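You operate a simulated robot arm through the tools that you are given. There is no shell and no other tool.

The job below is to be done with a simulated robot arm. You get a single attempt, and the scene is never put back.

Task
Put things in order on the desk top. At the end: the plain teal cartridge stands where the grey meter stood; the grey meter stands on top of the blue pad; the green key stands where the black lamp stood; the black lamp stands where the plain teal cartridge stood; whatever was shut is shut again. Leave all else as you found it, and nothing knocked over.

It is judged by the outcome, as a careful person would: the job done as asked, and still so three seconds after it is handed in. It fails if anything else is knocked over, pushed out of place, dropped, spilled or broken.

Robot
A 7-joint arm with a two-finger parallel gripper, fixed in place. Base frame: the origin is at the foot of the arm, x ahead of it, y to its left, z up; the work surface is at about z = 0. Units: cm, degrees, N and s.
With the tool pointing down near the work surface it reaches from about 24 to 62 cm from the base axis. Its first joint turns from -66.0 to 66.0 degrees. Payload 2.6 kg.
The tool frame sits at the grasp point between the pads (the TCP): z along the fingers, y along the line on which they close. The tips reach 3 cm beyond it. The gripper opens to 9.4 cm. The fingers are 2.8 cm wide and 1 cm thick; the gripper's body (5 by 9.6 cm) begins 5.5 cm behind the TCP.
Orientation is that of the tool frame in the base frame, as a unit quaternion [w, x, y, z]. With the fingers straight down and closing along the base's y, the tool's x points along the base's -x, its y along +y and its z along -z.

Tools
- The arm moves only by the tool send_rows. Its argument "deltas" is a list of rows, each a list of 3 entries, a list of its own where there are three numbers: the shift along the base's x, y, z in mm, then the turn, a rotation vector about the base's x, y, z in degrees, then the opening, from 0 (shut) to 1 (fully open). In form: [[[dx, dy, dz], [ax, ay, az], fingers], ...]. A call has 1 to 20 rows; each row shifts and turns the commanded pose from where the row before left it. Rows are played at 5 a second. More than 5 cm and 8.6 degrees between two rows, or a gripper value outside its range, and nothing of the call is played. Where a pose cannot be reached the arm comes as near as it can. A force on the tool above 40 N (or 10 N above the force at the start of the call, whichever is more), or a blocked arm, ends the call early, and 0.2 s more pass. Each finger travels about 7.2 cm/s and halts on what it meets, pressing with about 39 N; the grip force reading is that of the motor and also rises with nothing between the fingers. The clock runs only during rows and for 0.2 s after the last one: add rows that do not move to give the fingers time. It gives the time, the measured TCP pose, the force on the tool (base axes), the opening and the grip force at its end, in the units of the frame above (readings bear some noise), with the torque about the TCP (base axes, N m) and any sound that the robot's microphone picked up.
- Cameras (640 x 400 px; columns grow to the right, rows downward): "scene" is fixed at [2.23, 41.93, 56.75]; the picture's right is [-0.89, -0.45, 0.00], its down [-0.24, 0.48, -0.84] and it looks along [0.38, -0.75, -0.54] (base axes); focal length 341 px, centre (320, 200). "wrist" rides on the gripper at [7.6, 1.4, -10.2] in the tool frame; the picture's right is [-0.18, 0.98, 0.00], its down [-0.75, -0.14, -0.64] and it looks along [-0.63, -0.12, 0.77] (tool axes); focal length 243 px, centre (320, 200). There is no depth. A picture from a camera that has moved, and an enlarged one, comes with that camera's place and axes in the base frame and with its lens.
- get_image(camera): a new picture of that camera. No time passes.
- inspect(camera, box): a new picture of the part [left, top, right, bottom] of that camera's present view, enlarged. No time passes.
- job_done(): hands the job in; it is judged then, once.

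Places have to be worked out from the pictures, the camera data and where the tool is seen. Open the gripper and draw the arm clear of the work before you hand the job in, unless the task says otherwise.

The tools are called as a command line: name --argument value ..., lists and objects as JSON in quotes. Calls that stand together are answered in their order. send_rows: Moves the arm, as the interface text tells. Its arguments: {"type":"object","properties":{"deltas":{"type":"array","items":{"type":"array"}}},"required":["deltas"]} The other tools are called the same way: get_image (camera) takes a picture; inspect (camera, box) takes an enlarged picture of a part of a camera's view; job_done () hands the job in.

At the start:

```text
clock: 0.0
tcp_pos: [38.46, -8.81, 27.47]
orientation: [0.0, 0.0, 1.0, 0.0]
contact_force: [0.2, -0.4, 0.0]
ft_torque: [0.02, 0.02, -0.04]
opening: 9.42
gripper_force: 0.1
```

scene: 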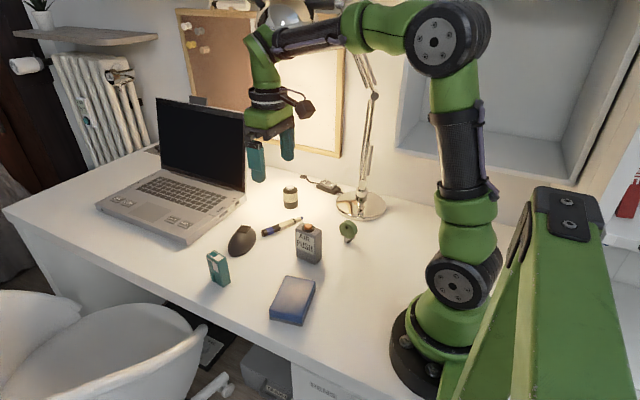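
wrist: 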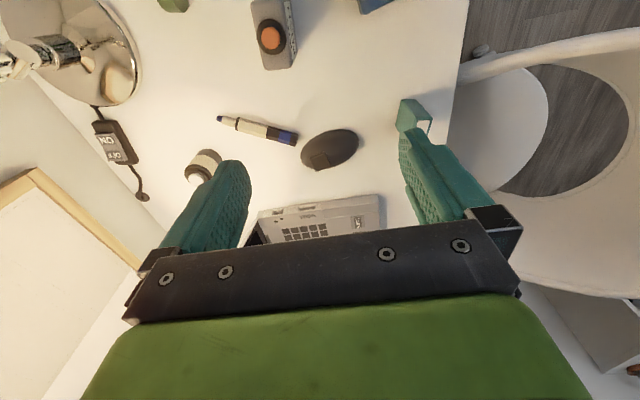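

I'll start by looking closer at the objects on the desk before moving anything.

inspect --camera "scene" --box '[190, 170, 390, 330]'

inspect --camera "wrist" --box '[60, 0, 480, 220]'

```text
2.50 times, centred on (290, 250) of scene
camera zoom: at [2.23, 41.93, 56.75], right [-0.89, -0.45, 0.0], down [-0.24, 0.48, -0.84], along [0.38, -0.75, -0.54], focal length 852 px, centre (395, 75)
```

zoom: 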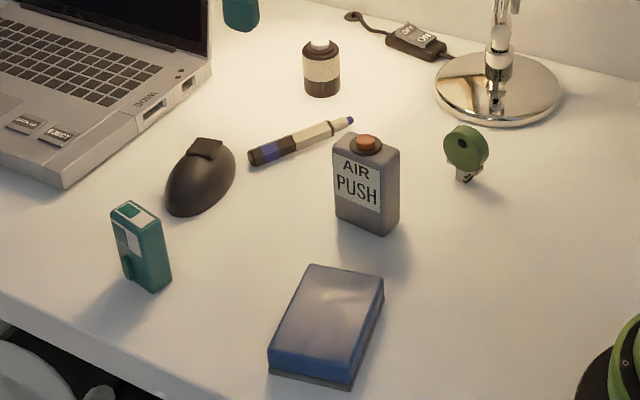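

```text
1.52 times, centred on (270, 110) of wrist
camera zoom: at [30.75, -7.34, 37.83], right [0.18, 0.98, 0.0], down [0.75, -0.14, 0.64], along [0.63, -0.12, -0.77], focal length 370 px, centre (396, 337)
```

zoom: 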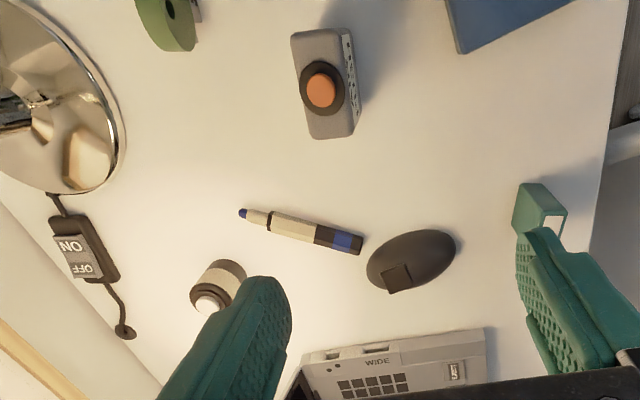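

I need to identify which item is the "black lamp" and whether the teal item is "plain", so I'm zooming in on the small objects.

inspect --camera "scene" --box '[215, 210, 275, 270]'

inspect --camera "scene" --box '[265, 170, 325, 230]'

inspect --camera "scene" --box '[195, 240, 245, 300]'

inspect --camera "scene" --box '[320, 205, 380, 255]'

inspect --camera "wrist" --box '[290, 110, 370, 180]'

inspect --camera "wrist" --box '[170, 130, 260, 200]'

inspect --camera "scene" --box '[0, 0, 240, 150]'

inspect --camera "scene" --box '[140, 280, 400, 400]'

```text
6.67 times, centred on (245, 240) of scene
camera zoom: at [2.23, 41.93, 56.75], right [-0.89, -0.45, 0.0], down [-0.24, 0.48, -0.84], along [0.38, -0.75, -0.54], focal length 2271 px, centre (820, -67)
```

zoom: 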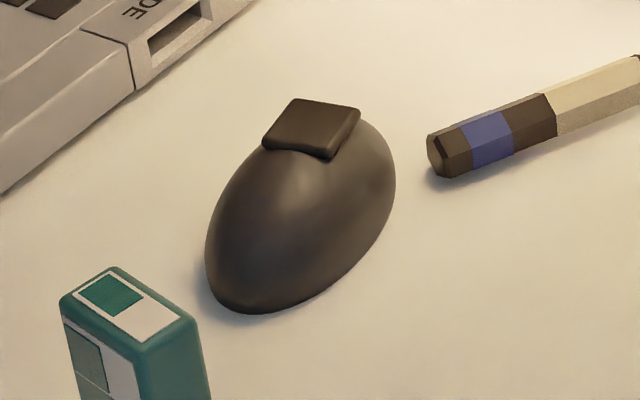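

```text
6.67 times, centred on (295, 200) of scene
camera zoom: at [2.23, 41.93, 56.75], right [-0.89, -0.45, 0.0], down [-0.24, 0.48, -0.84], along [0.38, -0.75, -0.54], focal length 2271 px, centre (487, 200)
```

zoom: 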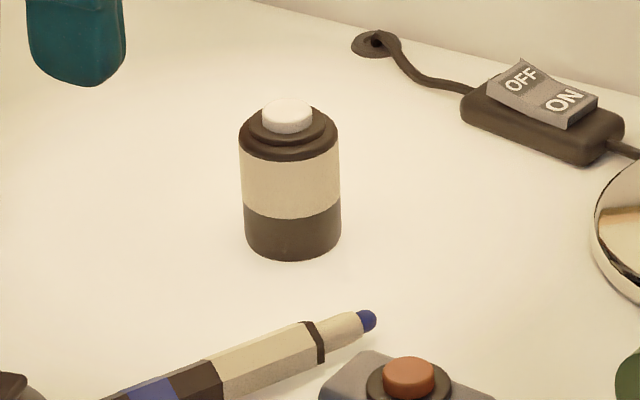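

```text
6.67 times, centred on (220, 270) of scene
camera zoom: at [2.23, 41.93, 56.75], right [-0.89, -0.45, 0.0], down [-0.24, 0.48, -0.84], along [0.38, -0.75, -0.54], focal length 2271 px, centre (987, -267)
```

zoom: 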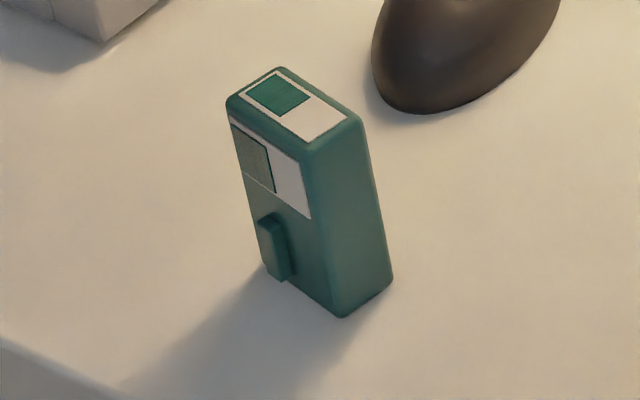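

```text
8.00 times, centred on (350, 230) of scene
camera zoom: at [2.23, 41.93, 56.75], right [-0.89, -0.45, 0.0], down [-0.24, 0.48, -0.84], along [0.38, -0.75, -0.54], focal length 2725 px, centre (80, -40)
```

zoom: 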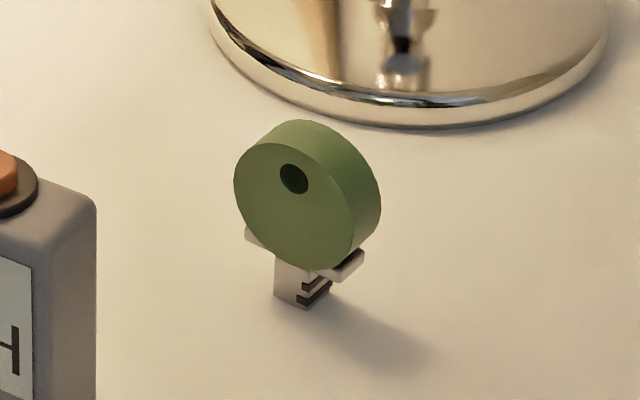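

```text
5.71 times, centred on (330, 145) of wrist
camera zoom: at [30.75, -7.34, 37.83], right [0.18, 0.98, 0.0], down [0.75, -0.14, 0.64], along [0.63, -0.12, -0.77], focal length 1386 px, centre (263, 514)
```

zoom: 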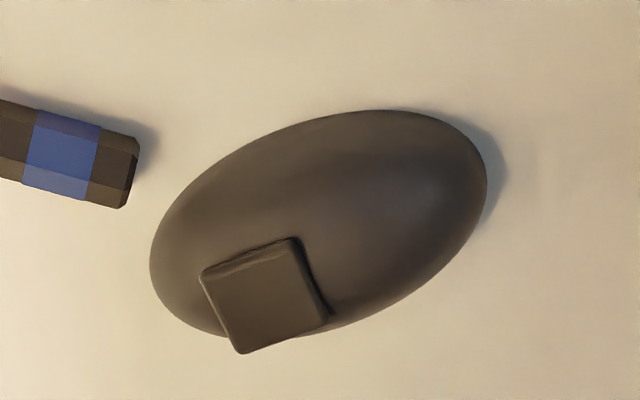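

```text
5.71 times, centred on (215, 165) of wrist
camera zoom: at [30.75, -7.34, 37.83], right [0.18, 0.98, 0.0], down [0.75, -0.14, 0.64], along [0.63, -0.12, -0.77], focal length 1386 px, centre (920, 400)
```

zoom: 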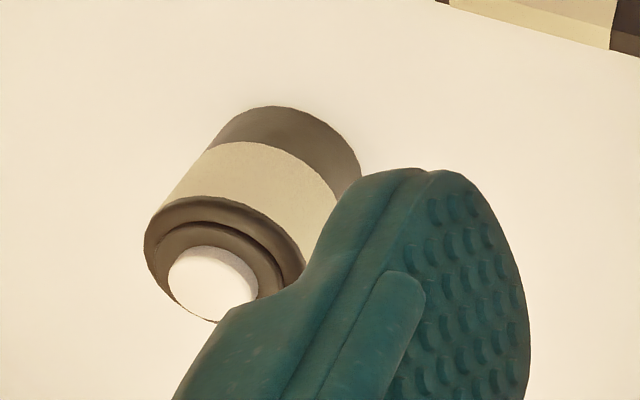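

```text
2.67 times, centred on (120, 75) of scene
camera zoom: at [2.23, 41.93, 56.75], right [-0.89, -0.45, 0.0], down [-0.24, 0.48, -0.84], along [0.38, -0.75, -0.54], focal length 908 px, centre (853, 533)
```

zoom: 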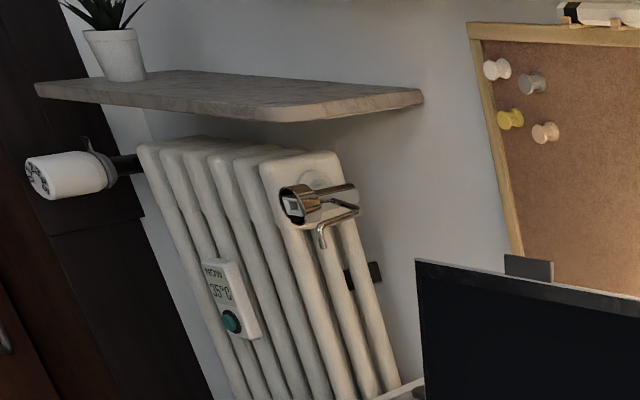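

```text
2.46 times, centred on (270, 340) of scene
camera zoom: at [2.23, 41.93, 56.75], right [-0.89, -0.45, 0.0], down [-0.24, 0.48, -0.84], along [0.38, -0.75, -0.54], focal length 838 px, centre (443, -145)
```

zoom: 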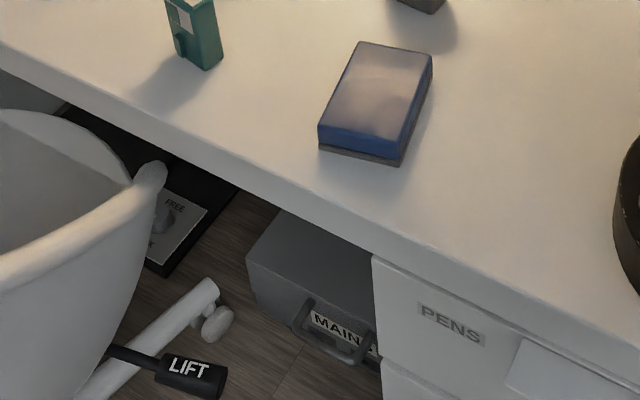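

The cylinder with the white lens (about (48.5, -30)) looks like the black lamp, and the dark dome with a left button by the laptop is a mouse. The grey meter is at about (33, -13), the pad at (29, 1), the cartridge at (47, 3) and the key at (27, -22). I'll draw the arm back to see the near objects from above.

send_rows --deltas '[[[-20, 0, 10], [0, 0, 0], 1], [[-20, 0, 10], [0, 0, 0], 1], [[-20, 0, 10], [0, 0, 0], 1], [[-20, 0, 10], [0, 0, 0], 1], [[-15, 0, 0], [0, 0, 0], 1], [[0, 0, 0], [0, 0, 0], 1]]'

```text
clock: 1.4
tcp_pos: [28.84, -8.58, 31.45]
orientation: [0.0, 0.002, 1.0, -0.001]
contact_force: [0.6, 0.4, -0.7]
ft_torque: [0.03, -0.03, 0.02]
opening: 9.38
gripper_force: 0.1
```

Arm drawn back to (28.8, -8.6, 31.5); taking fresh pictures from here to measure the objects.

get_image --camera "wrist"

get_image --camera "scene"

```text
taken
camera wrist: at [21.18, -7.18, 41.66], right [0.19, 0.98, 0.0], down [0.75, -0.14, 0.64], along [0.63, -0.12, -0.77], focal length 243 px, centre (320, 200)
```

wrist: 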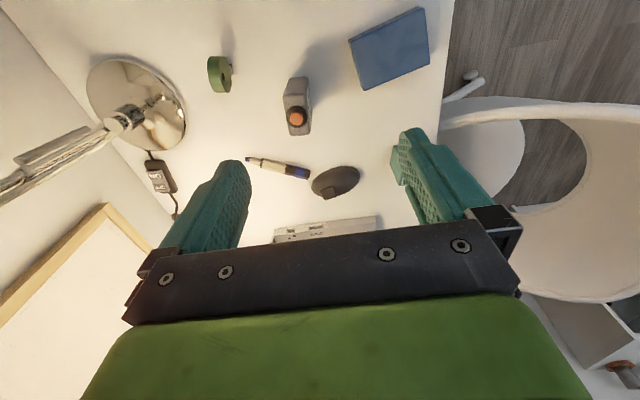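

```text
taken
```

scene: 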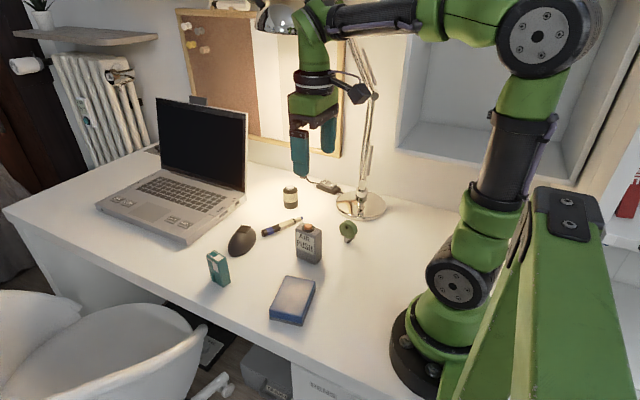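

Only one teal cartridge is in sight. I'm enlarging the near objects in the wrist view for exact base positions and angles.

inspect --camera "wrist" --box '[260, 60, 340, 140]'

inspect --camera "wrist" --box '[190, 40, 250, 110]'

inspect --camera "wrist" --box '[335, 0, 445, 95]'

inspect --camera "scene" --box '[285, 215, 335, 275]'

inspect --camera "scene" --box '[260, 265, 325, 335]'

```text
5.00 times, centred on (300, 100) of wrist
camera zoom: at [21.18, -7.18, 41.66], right [0.19, 0.98, 0.0], down [0.75, -0.14, 0.64], along [0.63, -0.12, -0.77], focal length 1213 px, centre (420, 700)
```

zoom: 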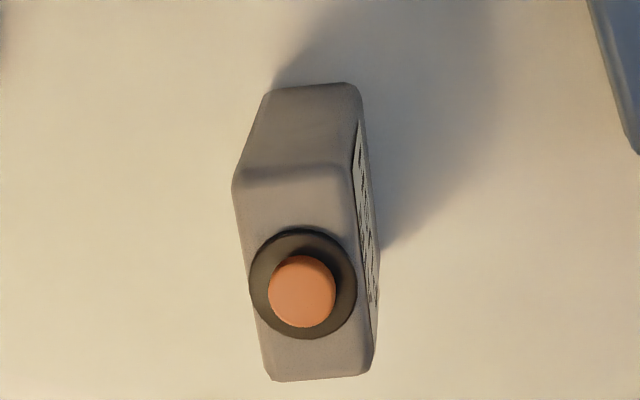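

```text
5.71 times, centred on (220, 75) of wrist
camera zoom: at [21.18, -7.18, 41.66], right [0.19, 0.98, 0.0], down [0.75, -0.14, 0.64], along [0.63, -0.12, -0.77], focal length 1386 px, centre (891, 914)
```

zoom: 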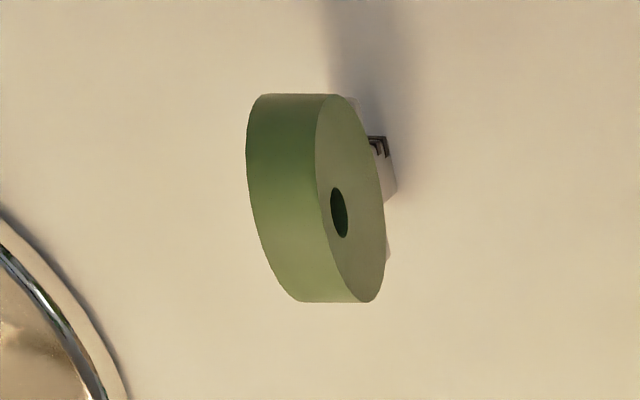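

```text
4.21 times, centred on (390, 48) of wrist
camera zoom: at [21.18, -7.18, 41.66], right [0.19, 0.98, 0.0], down [0.75, -0.14, 0.64], along [0.63, -0.12, -0.77], focal length 1022 px, centre (25, 842)
```

zoom: 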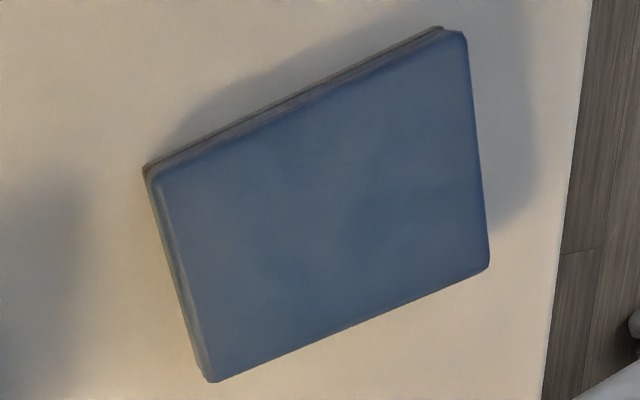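

```text
6.67 times, centred on (310, 245) of scene
camera zoom: at [2.23, 41.93, 56.75], right [-0.89, -0.45, 0.0], down [-0.24, 0.48, -0.84], along [0.38, -0.75, -0.54], focal length 2271 px, centre (387, -100)
```

zoom: 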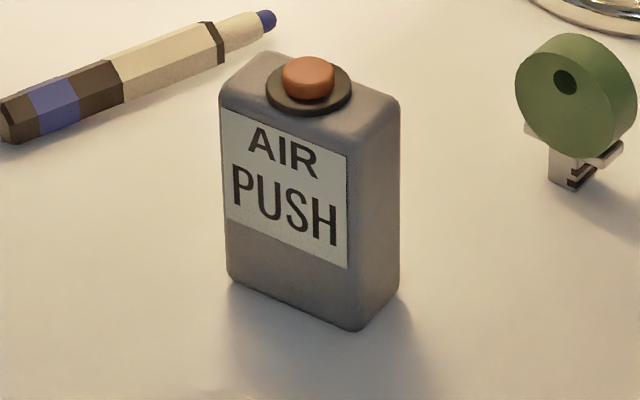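

```text
5.71 times, centred on (292, 300) of scene
camera zoom: at [2.23, 41.93, 56.75], right [-0.89, -0.45, 0.0], down [-0.24, 0.48, -0.84], along [0.38, -0.75, -0.54], focal length 1946 px, centre (477, -371)
```

zoom: 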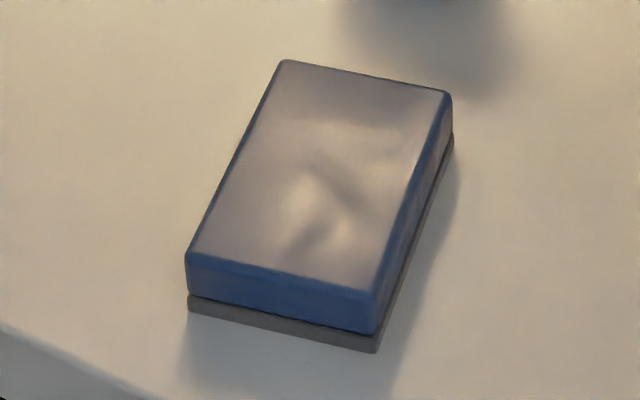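

The meter's top rectangle works out to a centre of about (33.1, -12.7), roughly 5.65 x 3.05 cm and 8.2 cm tall, turned a few degrees clockwise. The pad is centred at (29.0, 1.3), turned +11 deg, with its top at about 3.1. I'm moving above the meter for a close look between the fingers.

send_rows --deltas '[[[7, -7, -20], [0, 0, 0], 1], [[7, -7, -20], [0, 0, 0], 1], [[7, -7, -20], [0, 0, 0], 1], [[7, -7, -20], [0, 0, 0], 1], [[7, -7, -20], [0, 0, 0], 1], [[7, -6, -20], [0, 0, 0], 1], [[0, 0, 0], [0, 0, 0], 1]]'

get_image --camera "wrist"

inspect --camera "wrist" --box '[240, 40, 400, 180]'

```text
clock: 3.0
tcp_pos: [33.3, -13.06, 19.67]
orientation: [0.0, 0.001, 1.0, 0.0]
contact_force: [-0.2, -0.8, 0.2]
ft_torque: [-0.01, 0.01, -0.01]
opening: 9.39
gripper_force: 0.0
```

```text
taken
camera wrist: at [25.57, -11.59, 29.96], right [0.19, 0.98, 0.0], down [0.75, -0.14, 0.64], along [0.63, -0.12, -0.77], focal length 243 px, centre (320, 200)
```

wrist: 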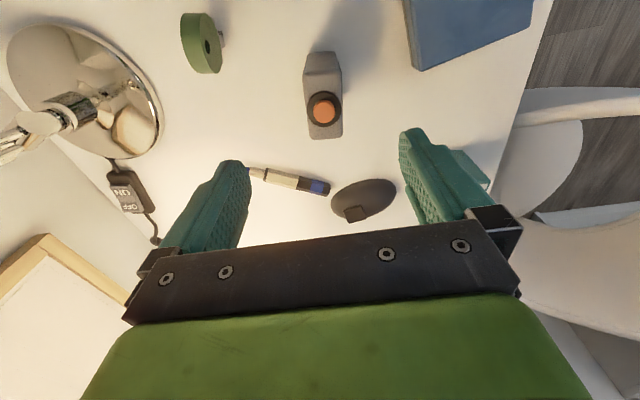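

```text
2.86 times, centred on (320, 110) of wrist
camera zoom: at [25.57, -11.59, 29.96], right [0.19, 0.98, 0.0], down [0.75, -0.14, 0.64], along [0.63, -0.12, -0.77], focal length 693 px, centre (320, 457)
```

zoom: 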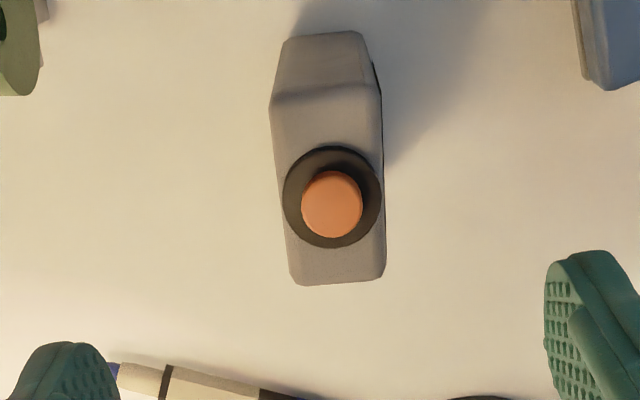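

The close view gives the meter centre (33.2, -12.7), yaw about -6 deg, button top about 9.4 high. I'll turn the tool -6 deg, centre it, and go down to TCP z = 5.6 so the palm stays clear of the button.

send_rows --deltas '[[[0, 2, -10], [0, 0, -3], 1], [[0, 1, -20], [0, 0, -3], 1], [[0, 0, -20], [0, 0, 0], 1], [[0, 0, -20], [0, 0, 0], 1], [[0, 0, -20], [0, 0, 0], 1], [[0, 0, -20], [0, 0, 0], 1], [[0, 0, -18], [0, 0, 0], 1], [[0, 0, -13], [0, 0, 0], 1], [[0, 0, 0], [0, 0, 0], 1], [[0, 0, 0], [0, 0, 0], 1]]'

get_image --camera "wrist"

get_image --camera "scene"

```text
clock: 5.2
tcp_pos: [33.11, -12.41, 5.62]
orientation: [0.0, 0.053, 0.999, 0.0]
contact_force: [-0.4, 0.3, 0.4]
ft_torque: [0.04, 0.0, -0.02]
opening: 9.41
gripper_force: 0.2
```

```text
taken
camera wrist: at [25.59, -10.27, 15.93], right [0.29, 0.96, 0.0], down [0.73, -0.22, 0.64], along [0.61, -0.18, -0.77], focal length 243 px, centre (320, 200)
```

wrist: 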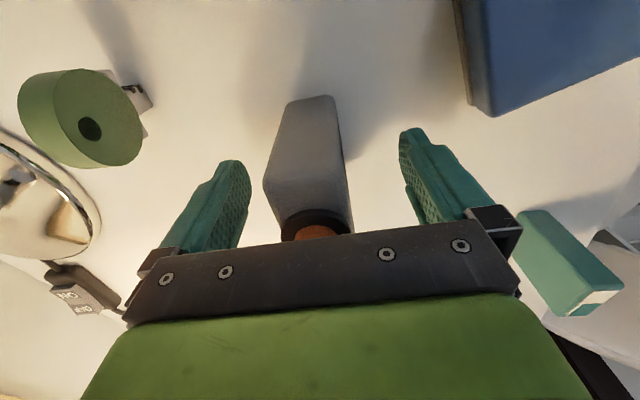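

```text
taken
```

scene: 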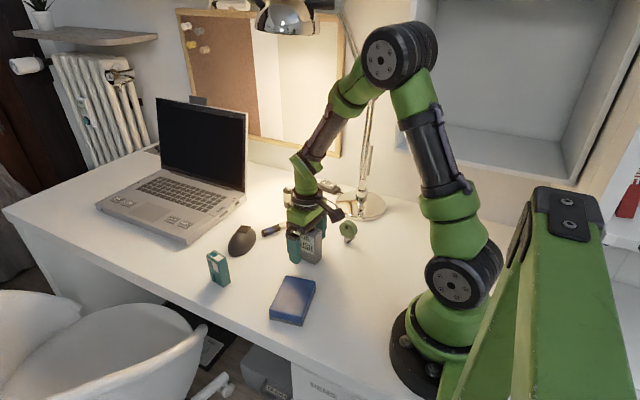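

The meter sits between the fingers, about 2 mm toward the -y finger. I'll centre on it, then close.

send_rows --deltas '[[[0, -2, 0], [0, 0, 0], 1], [[0, 0, 0], [0, 0, 0], 0.45], [[0, 0, 0], [0, 0, 0], 0.42], [[0, 0, 0], [0, 0, 0], 0.2], [[0, 0, 0], [0, 0, 0], 0.2], [[0, 0, 0], [0, 0, 0], 0.2], [[0, 0, 0], [0, 0, 0], 0.2]]'

get_image --camera "wrist"

```text
clock: 6.8
tcp_pos: [33.11, -12.71, 5.65]
orientation: [0.0, 0.053, 0.999, 0.001]
contact_force: [-1.0, -0.1, 1.5]
ft_torque: [-0.03, 0.0, 0.04]
opening: 3.58
gripper_force: 39.0
```

```text
taken
camera wrist: at [25.65, -10.46, 15.9], right [0.29, 0.96, 0.0], down [0.73, -0.22, 0.64], along [0.62, -0.18, -0.77], focal length 243 px, centre (320, 200)
```

wrist: 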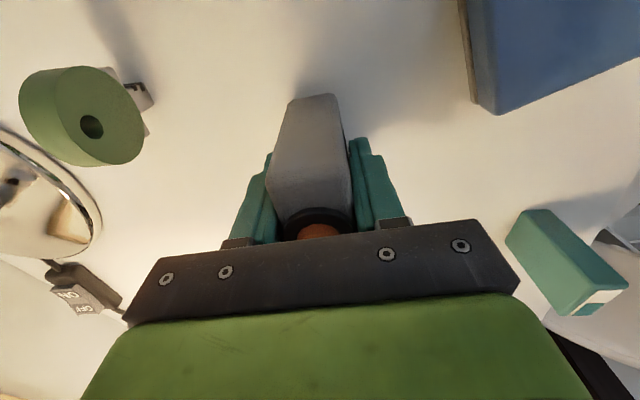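

Meter gripped (opening 3.58, 39 N). I'll lift it and carry it toward the pad, turning +17 deg to line up with the pad.

send_rows --deltas '[[[0, 0, 8], [0, 0, 0], 0.2], [[0, 0, 15], [0, 0, 0], 0.2], [[0, 0, 20], [0, 0, 0], 0.2], [[0, 0, 20], [0, 0, 0], 0.2], [[0, 0, 20], [0, 0, 0], 0.2], [[-5, 18, 0], [0, 0, 3], 0.2], [[-6, 22, 0], [0, 0, 4], 0.2], [[-6, 22, 0], [0, 0, 4], 0.2], [[-6, 22, 0], [0, 0, 3], 0.2], [[-6, 22, 0], [0, 0, 3], 0.2], [[-6, 20, 0], [0, 0, 0], 0.2], [[-6, 14, 0], [0, 0, 0], 0.2], [[0, 0, 0], [0, 0, 0], 0.2], [[0, 0, 0], [0, 0, 0], 0.2]]'

get_image --camera "wrist"

get_image --camera "scene"

```text
clock: 9.8
tcp_pos: [29.16, 1.14, 13.4]
orientation: [0.001, -0.095, 0.995, 0.0]
contact_force: [0.8, 1.0, -1.6]
ft_torque: [0.01, -0.01, 0.01]
opening: 3.57
gripper_force: 38.6
```

```text
taken
camera wrist: at [21.35, 1.14, 23.72], right [-0.01, 1.0, 0.0], down [0.77, 0.0, 0.64], along [0.64, 0.0, -0.77], focal length 243 px, centre (320, 200)
```

wrist: 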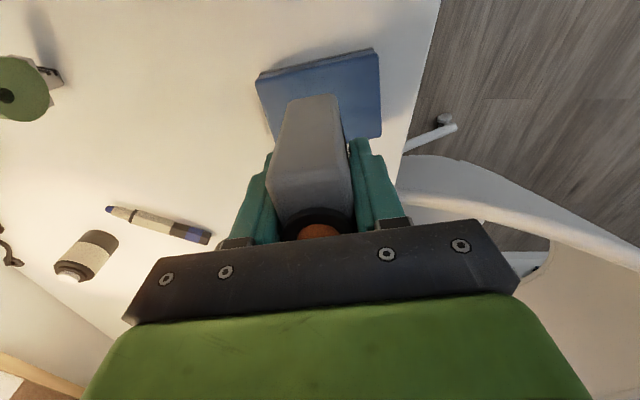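

```text
taken
```

scene: 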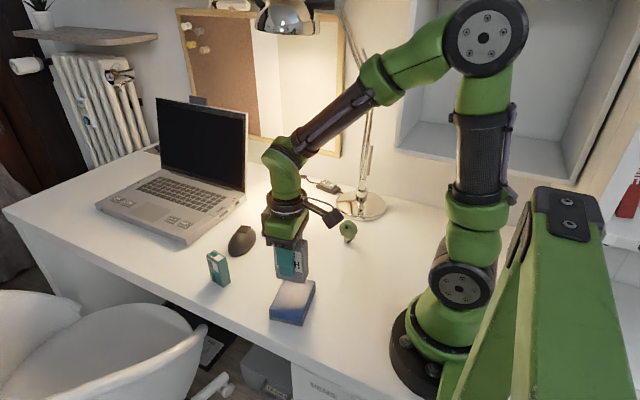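

The meter hangs over the pad's centre and is lined up with it. I'll lower to just above the pad's top, then check the gap.

send_rows --deltas '[[[-1, 1, -12], [0, 0, 0], 0.2], [[0, 0, -12], [0, 0, 0], 0.2], [[0, 0, -8], [0, 0, 0], 0.2], [[0, 0, -6], [0, 0, 0], 0.2], [[0, 0, 0], [0, 0, 0], 0.2]]'

inspect --camera "scene" --box '[250, 220, 340, 335]'

```text
clock: 11.0
tcp_pos: [29.06, 1.27, 9.87]
orientation: [0.0, -0.095, 0.995, 0.001]
contact_force: [0.4, 0.7, -1.4]
ft_torque: [0.0, -0.02, 0.04]
opening: 3.61
gripper_force: 38.8
```

```text
3.48 times, centred on (295, 278) of scene
camera zoom: at [2.23, 41.93, 56.75], right [-0.89, -0.45, 0.0], down [-0.24, 0.48, -0.84], along [0.38, -0.75, -0.54], focal length 1185 px, centre (407, -70)
```

zoom: 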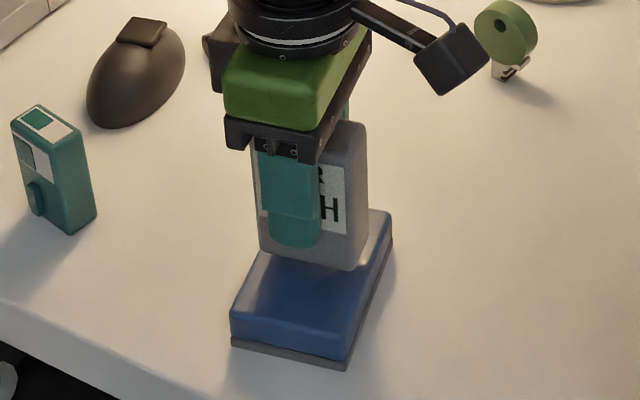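

No contact yet at z = 9.87. I'm lowering in 2 mm steps toward the expected contact near 8.8.

send_rows --deltas '[[[0, 0, -2], [0, 0, 0], 0.2], [[0, 0, -2], [0, 0, 0], 0.2], [[0, 0, -2], [0, 0, 0], 0.2], [[0, 0, 0], [0, 0, 0], 0.2]]'

inspect --camera "scene" --box '[250, 220, 340, 335]'

```text
clock: 12.0
tcp_pos: [29.04, 1.2, 9.24]
orientation: [0.0, -0.095, 0.995, 0.0]
contact_force: [-0.3, 0.0, -1.6]
ft_torque: [0.02, 0.0, 0.02]
opening: 3.58
gripper_force: 38.7
```

```text
3.48 times, centred on (295, 278) of scene
camera zoom: at [2.23, 41.93, 56.75], right [-0.89, -0.45, 0.0], down [-0.24, 0.48, -0.84], along [0.38, -0.75, -0.54], focal length 1185 px, centre (407, -70)
```

zoom: 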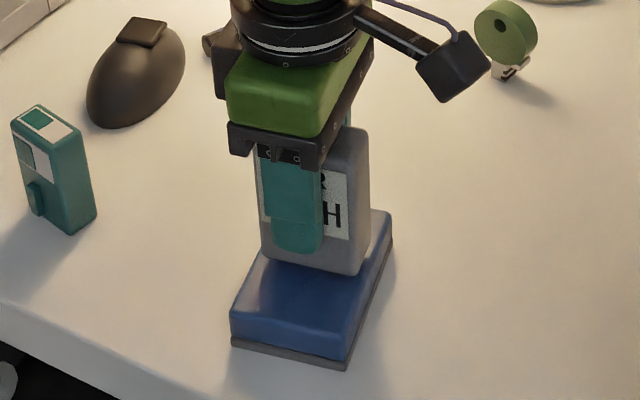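

Still hanging free (force unchanged, -1.6 N is the meter's weight). I'll continue down in smaller steps.

send_rows --deltas '[[[0, 0, -1.5], [0, 0, 0], 0.2], [[0, 0, -1.5], [0, 0, 0], 0.2], [[0, 0, -1], [0, 0, 0], 0.2], [[0, 0, 0], [0, 0, 0], 0.2]]'

```text
clock: 13.0
tcp_pos: [28.84, 1.26, 8.87]
orientation: [0.0, -0.096, 0.995, 0.001]
contact_force: [-0.1, -0.8, -1.5]
ft_torque: [0.0, -0.02, 0.0]
opening: 3.58
gripper_force: 39.3
```

No contact yet at 8.87; stepping 1 mm at a time.

send_rows --deltas '[[[0, 0, -1], [0, 0, 0], 0.2], [[0, 0, -1], [0, 0, 0], 0.2], [[0, 0, 0], [0, 0, 0], 0.2]]'

```text
clock: 13.8
tcp_pos: [28.98, 1.2, 8.77]
orientation: [0.0, -0.095, 0.995, 0.0]
contact_force: [-0.5, 0.5, -1.3]
ft_torque: [-0.03, -0.01, -0.01]
opening: 3.57
gripper_force: 38.2
```

send_rows --deltas '[[[0, 0, -1], [0, 0, 0], 0.2], [[0, 0, -1], [0, 0, 0], 0.2], [[0, 0, 0], [0, 0, 0], 0.2]]'

inspect --camera "scene" --box '[265, 250, 325, 310]'

```text
clock: 14.6
tcp_pos: [28.94, 1.33, 8.51]
orientation: [0.0, -0.094, 0.996, -0.001]
contact_force: [-3.4, -1.6, 11.7]
ft_torque: [-0.08, 0.26, 0.01]
opening: 3.57
gripper_force: 39.6
```

```text
6.67 times, centred on (295, 280) of scene
camera zoom: at [2.23, 41.93, 56.75], right [-0.89, -0.45, 0.0], down [-0.24, 0.48, -0.84], along [0.38, -0.75, -0.54], focal length 2271 px, centre (487, -333)
```

zoom: 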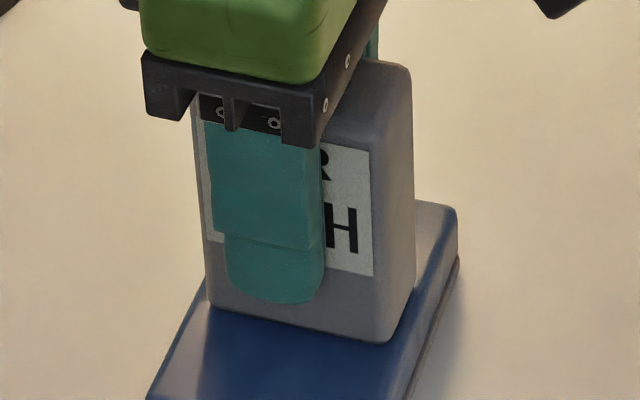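

Contact with the pad (about 12 N). I'll ease up half a millimetre, then open the fingers slowly.

send_rows --deltas '[[[0, 0, 0.5], [0, 0, 0], 0.2], [[0, 0, 0], [0, 0, 0], 0.42], [[0, 0, 0], [0, 0, 0], 0.5], [[0, 0, 0], [0, 0, 0], 0.6], [[0, 0, 0], [0, 0, 0], 0.7], [[0, 0, 0], [0, 0, 0], 0.7]]'

get_image --camera "wrist"

inspect --camera "scene" --box '[250, 220, 340, 335]'

```text
clock: 16.0
tcp_pos: [28.87, 1.37, 8.59]
orientation: [0.0, -0.096, 0.995, 0.0]
contact_force: [0.0, 0.2, 0.4]
ft_torque: [-0.01, 0.03, 0.01]
opening: 6.58
gripper_force: 0.1
```

```text
taken
camera wrist: at [21.12, 1.23, 18.93], right [-0.01, 1.0, 0.0], down [0.77, 0.0, 0.64], along [0.64, 0.0, -0.77], focal length 243 px, centre (320, 200)
```

wrist: 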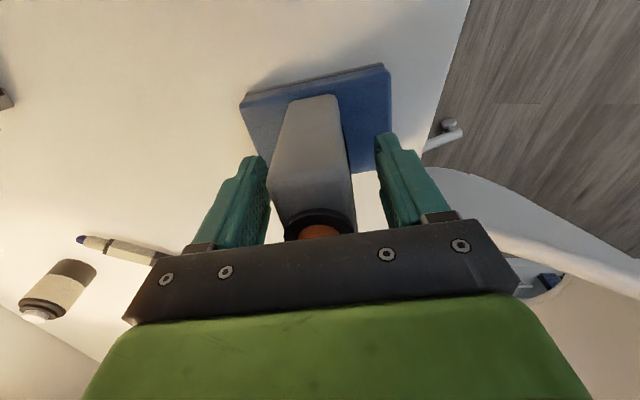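

```text
3.48 times, centred on (295, 278) of scene
camera zoom: at [2.23, 41.93, 56.75], right [-0.89, -0.45, 0.0], down [-0.24, 0.48, -0.84], along [0.38, -0.75, -0.54], focal length 1185 px, centre (407, -70)
```

zoom: 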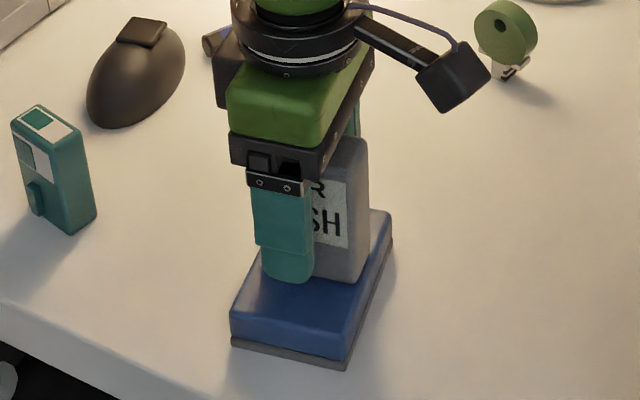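

The meter stands on the pad, released. I'm raising straight up, then heading over to the cartridge.

send_rows --deltas '[[[0, 0, 6], [0, 0, 0], 0.7], [[0, 0, 12], [0, 0, 0], 0.7], [[0, 0, 20], [0, 0, 0], 0.75], [[0, 0, 25], [0, 0, 0], 0.8], [[0, 0, 30], [0, 0, 0], 1], [[0, 0, 30], [0, 0, 0], 1], [[20, 2, 10], [0, 0, -4], 1], [[30, 3, 0], [0, 0, -4], 1], [[30, 3, 0], [0, 0, -3], 1], [[30, 3, 0], [0, 0, 0], 1], [[30, 3, 0], [0, 0, 0], 1], [[30, 4, 0], [0, 0, 0], 1], [[0, 0, 0], [0, 0, 0], 1]]'

get_image --camera "wrist"

get_image --camera "scene"

```text
clock: 18.8
tcp_pos: [46.04, 3.04, 22.02]
orientation: [0.0, 0.0, 1.0, 0.0]
contact_force: [0.0, 0.5, -0.5]
ft_torque: [0.01, -0.02, 0.02]
opening: 9.39
gripper_force: 0.0
```

```text
taken
camera wrist: at [38.31, 4.54, 32.32], right [0.18, 0.98, 0.0], down [0.75, -0.14, 0.64], along [0.63, -0.12, -0.77], focal length 243 px, centre (320, 200)
```

wrist: 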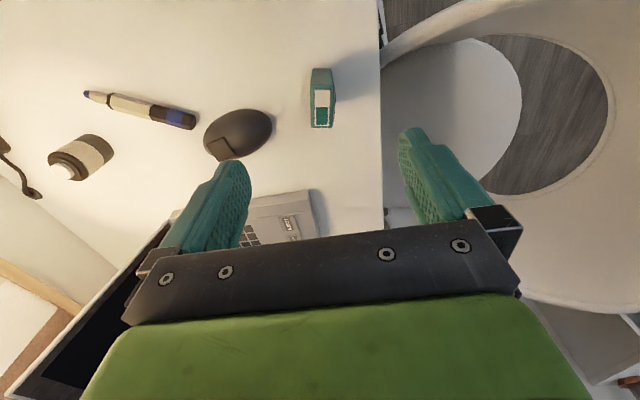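

```text
taken
```

scene: 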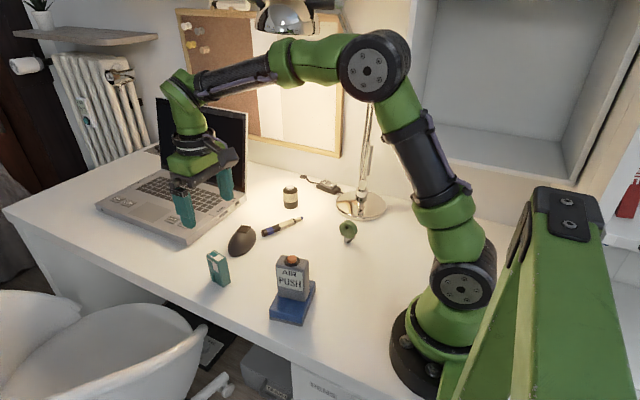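

The meter stands well on the pad. Now I'm enlarging the cartridge in the wrist view.

inspect --camera "wrist" --box '[280, 50, 370, 140]'

inspect --camera "wrist" --box '[30, 110, 130, 200]'

```text
4.44 times, centred on (325, 95) of wrist
camera zoom: at [38.31, 4.54, 32.32], right [0.18, 0.98, 0.0], down [0.75, -0.14, 0.64], along [0.63, -0.12, -0.77], focal length 1078 px, centre (298, 667)
```

zoom: 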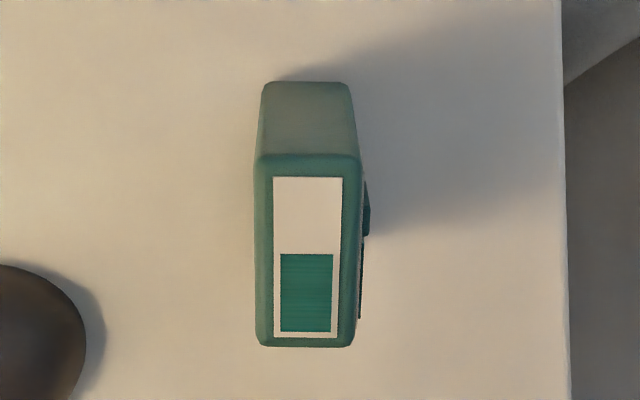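

```text
4.44 times, centred on (80, 155) of wrist
camera zoom: at [38.31, 4.54, 32.32], right [0.18, 0.98, 0.0], down [0.75, -0.14, 0.64], along [0.63, -0.12, -0.77], focal length 1078 px, centre (1387, 400)
```

zoom: 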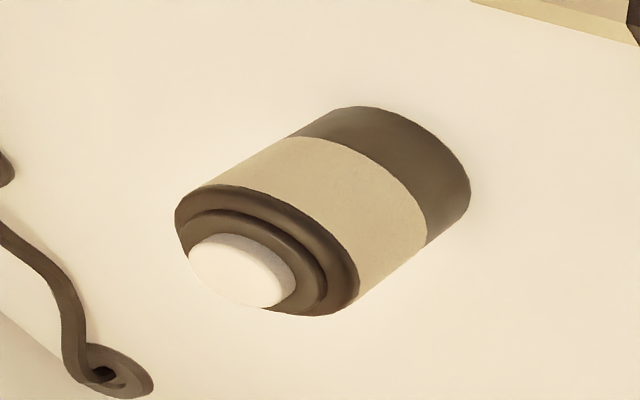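

The cartridge is centred at (46.8, 3.1), yaw about -11 deg, 7.5 tall, with a small tab on its +y side below z ≈ 3.7. I'll take a high grasp (TCP z ≈ 7.2) so the fingers clear the tab. I'm turning the tool -11 deg and going down to z ≈ 13 first.

send_rows --deltas '[[[4, 0, -10], [0, 0, -4], 0.85], [[4, 0, -20], [0, 0, -4], 0.75], [[0, 0, -20], [0, 0, -3], 0.75], [[0, 0, -20], [0, 0, 0], 0.75], [[0, 0, -20], [0, 0, 0], 0.75], [[0, 0, 0], [0, 0, 0], 0.75], [[0, 0, 0], [0, 0, 0], 0.75]]'

get_image --camera "wrist"

inspect --camera "wrist" --box '[240, 60, 400, 200]'

```text
clock: 20.4
tcp_pos: [46.87, 3.03, 12.68]
orientation: [0.0, 0.096, 0.995, -0.001]
contact_force: [-0.9, -0.2, -0.4]
ft_torque: [-0.02, -0.03, -0.01]
opening: 7.09
gripper_force: 0.1
```

```text
taken
camera wrist: at [39.51, 5.93, 23.03], right [0.37, 0.93, 0.0], down [0.71, -0.28, 0.64], along [0.6, -0.24, -0.77], focal length 243 px, centre (320, 200)
```

wrist: 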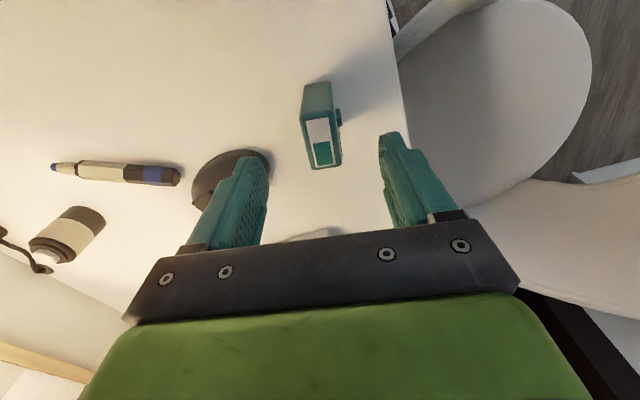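

```text
2.86 times, centred on (320, 130) of wrist
camera zoom: at [39.51, 5.93, 23.03], right [0.37, 0.93, 0.0], down [0.71, -0.28, 0.64], along [0.6, -0.24, -0.77], focal length 693 px, centre (320, 400)
```

zoom: 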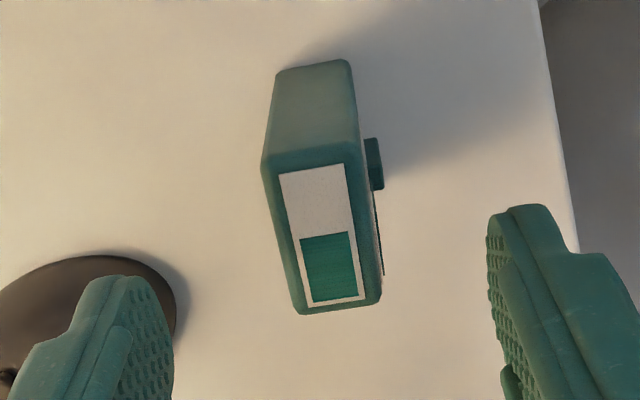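

The centre reads (46.9, 3.1) at yaw -11 deg, matching the tool. I'll descend 55 mm to TCP z ≈ 7.2.

send_rows --deltas '[[[0, 0, -15], [0, 0, 0], 0.75], [[0, 0, -15], [0, 0, 0], 0.75], [[0, 0, -15], [0, 0, 0], 0.75], [[0, 0, -10], [0, 0, 0], 0.75], [[0, 0, 0], [0, 0, 0], 0.75]]'

get_image --camera "wrist"

inspect --camera "scene" --box '[170, 210, 270, 300]'

```text
clock: 21.6
tcp_pos: [46.76, 3.21, 7.43]
orientation: [0.0, 0.097, 0.995, 0.0]
contact_force: [1.2, -0.5, 0.4]
ft_torque: [-0.02, 0.0, 0.01]
opening: 7.08
gripper_force: 0.0
```

```text
taken
camera wrist: at [39.44, 6.07, 17.65], right [0.37, 0.93, 0.0], down [0.71, -0.28, 0.64], along [0.6, -0.24, -0.77], focal length 243 px, centre (320, 200)
```

wrist: 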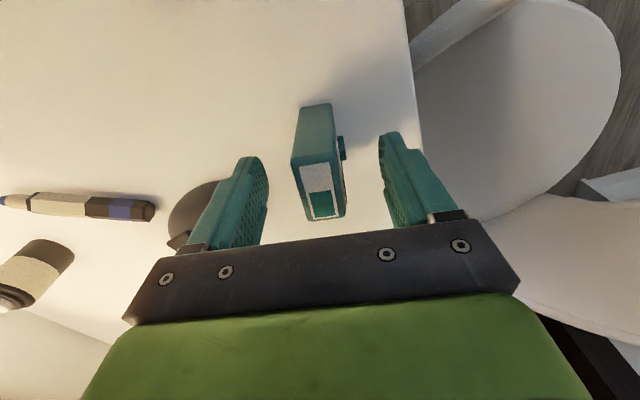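

```text
4.44 times, centred on (220, 255) of scene
camera zoom: at [2.23, 41.93, 56.75], right [-0.89, -0.45, 0.0], down [-0.24, 0.48, -0.84], along [0.38, -0.75, -0.54], focal length 1514 px, centre (764, -44)
```

zoom: 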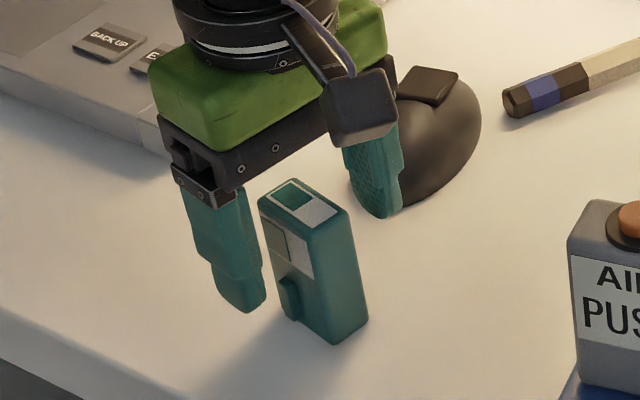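

The finger tips are about 0.8 cm above the tab's estimated top. I'll add 4 mm for margin and then close on the cartridge.

send_rows --deltas '[[[0, 0, 4], [0, 0, 0], 0.75], [[0, 0, 0], [0, 0, 0], 0.45], [[0, 0, 0], [0, 0, 0], 0.35], [[0, 0, 0], [0, 0, 0], 0.1], [[0, 0, 0], [0, 0, 0], 0.1], [[0, 0, 0], [0, 0, 0], 0.1], [[0, 0, 0], [0, 0, 0], 0.1]]'

inspect --camera "scene" --box '[170, 210, 270, 300]'

get_image --camera "wrist"

```text
clock: 23.2
tcp_pos: [46.88, 3.06, 8.01]
orientation: [0.003, 0.096, 0.995, 0.001]
contact_force: [1.7, 1.2, 23.2]
ft_torque: [0.07, -0.11, -0.01]
opening: 2.27
gripper_force: 38.8
```

```text
4.44 times, centred on (220, 255) of scene
camera zoom: at [2.22, 41.93, 56.76], right [-0.89, -0.45, 0.0], down [-0.24, 0.48, -0.84], along [0.38, -0.75, -0.54], focal length 1514 px, centre (764, -44)
```

zoom: 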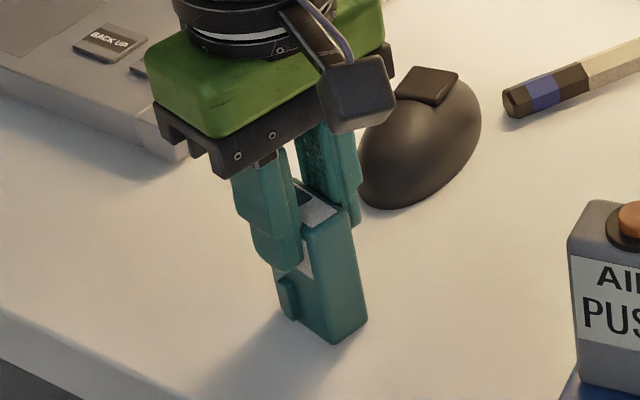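

```text
taken
camera wrist: at [39.54, 5.99, 18.24], right [0.37, 0.93, 0.0], down [0.71, -0.28, 0.65], along [0.6, -0.24, -0.76], focal length 243 px, centre (320, 200)
```

wrist: 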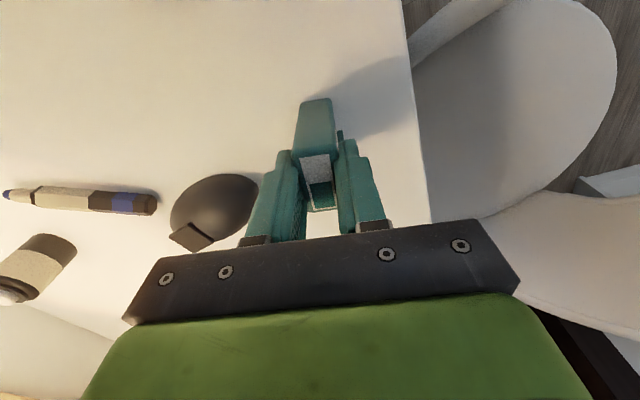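

The grip closed at 2.27 cm, but there's an unexpected 23 N upward push. I'm looking closely at the tip and the tab before lifting.

inspect --camera "scene" --box '[200, 245, 240, 295]'

inspect --camera "wrist" --box '[260, 80, 400, 240]'

```text
8.00 times, centred on (220, 270) of scene
camera zoom: at [2.22, 41.93, 56.76], right [-0.89, -0.45, 0.0], down [-0.24, 0.48, -0.84], along [0.38, -0.75, -0.54], focal length 2725 px, centre (1120, -360)
```

zoom: 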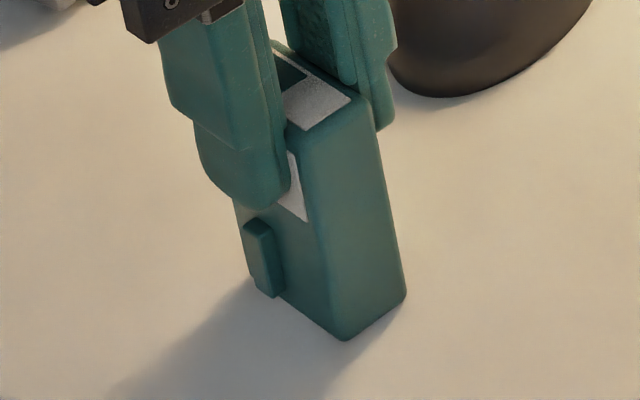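

```text
2.50 times, centred on (330, 160) of wrist
camera zoom: at [39.54, 5.99, 18.24], right [0.37, 0.93, 0.0], down [0.71, -0.28, 0.65], along [0.6, -0.24, -0.76], focal length 606 px, centre (295, 300)
```

zoom: 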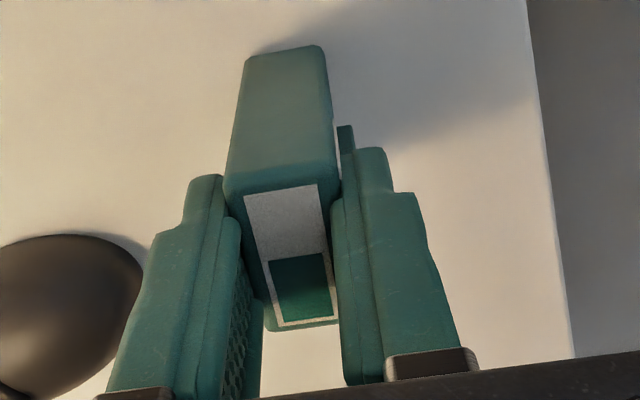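

The tip is clear of the tab, so the push comes from the squeeze against the desk. I'll lift slightly and check that the cartridge comes along without slipping.

send_rows --deltas '[[[0, 0, 2], [0, 0, 0], 0.1], [[0, 0, 3], [0, 0, 0], 0.1], [[0, 0, 3], [0, 0, 0], 0.1], [[0, 0, 0], [0, 0, 0], 0.1]]'

inspect --camera "scene" --box '[200, 245, 240, 295]'

inspect --camera "wrist" --box '[260, 80, 400, 240]'

```text
clock: 24.2
tcp_pos: [46.61, 3.04, 8.55]
orientation: [-0.001, 0.097, 0.995, 0.0]
contact_force: [0.8, -0.2, -0.2]
ft_torque: [0.04, 0.03, 0.01]
opening: 2.26
gripper_force: 38.8
```

```text
8.00 times, centred on (220, 270) of scene
camera zoom: at [2.23, 41.93, 56.75], right [-0.89, -0.45, 0.0], down [-0.24, 0.48, -0.84], along [0.38, -0.75, -0.54], focal length 2725 px, centre (1120, -360)
```

zoom: 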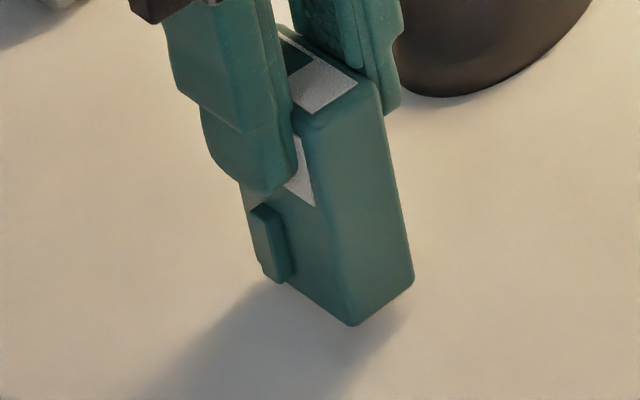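

```text
2.50 times, centred on (330, 160) of wrist
camera zoom: at [39.34, 5.92, 18.91], right [0.37, 0.93, 0.0], down [0.71, -0.28, 0.64], along [0.59, -0.24, -0.77], focal length 606 px, centre (295, 300)
```

zoom: 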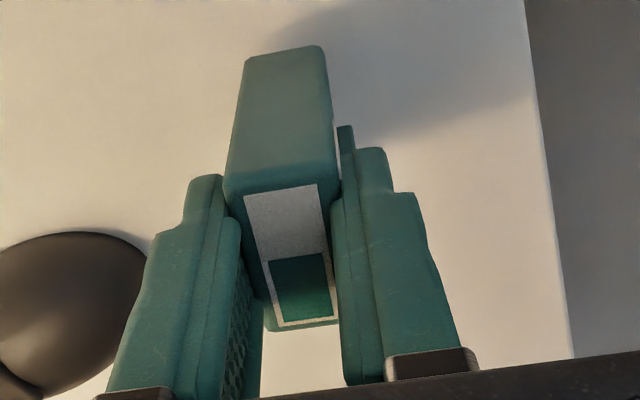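

The cartridge lifts cleanly with no slip. I'll raise it and carry it to the meter's old spot at (33.15, -12.68).

send_rows --deltas '[[[0, 0, 12], [0, 0, 0], 0.1], [[0, 0, 18], [0, 0, 0], 0.1], [[0, 0, 20], [0, 0, 0], 0.1], [[0, 0, 20], [0, 0, 0], 0.1], [[-9, -10, 5], [0, 0, 0], 0.1], [[-15, -17, 0], [0, 0, 1], 0.1], [[-16, -19, 0], [0, 0, 1], 0.1], [[-16, -19, 0], [0, 0, 1], 0.1], [[-16, -19, 0], [0, 0, 1], 0.1], [[-16, -19, 0], [0, 0, 1], 0.1], [[-16, -19, 0], [0, 0, 0], 0.1], [[-16, -19, 0], [0, 0, 0], 0.1], [[-11, -12, 0], [0, 0, 0], 0.1], [[-5.5, -4.5, 0], [0, 0, 0], 0.1], [[0, 0, 0], [0, 0, 0], 0.1], [[0, 0, 0], [0, 0, 0], 0.1]]'

get_image --camera "wrist"

get_image --camera "scene"

```text
clock: 27.6
tcp_pos: [32.98, -12.77, 15.93]
orientation: [0.0, 0.054, 0.999, 0.0]
contact_force: [0.4, -0.7, -0.3]
ft_torque: [0.03, 0.0, -0.01]
opening: 2.28
gripper_force: 38.9
```

```text
taken
camera wrist: at [25.45, -10.44, 26.32], right [0.29, 0.96, 0.0], down [0.73, -0.22, 0.64], along [0.61, -0.18, -0.77], focal length 243 px, centre (320, 200)
```

wrist: 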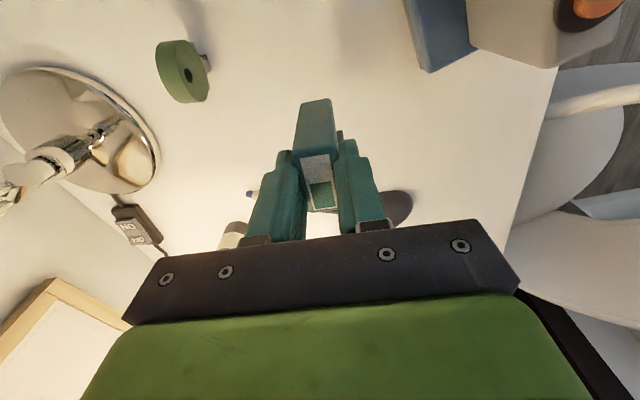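

```text
taken
```

scene: 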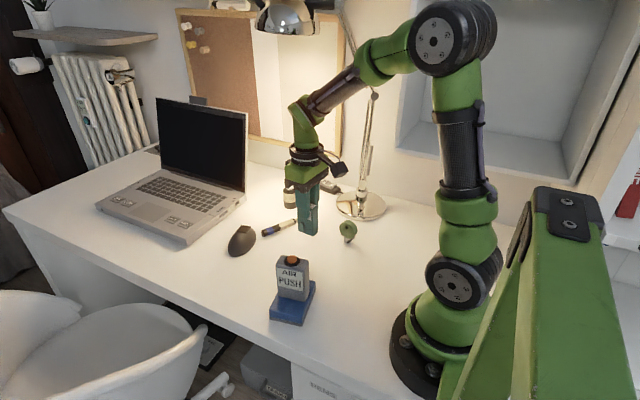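

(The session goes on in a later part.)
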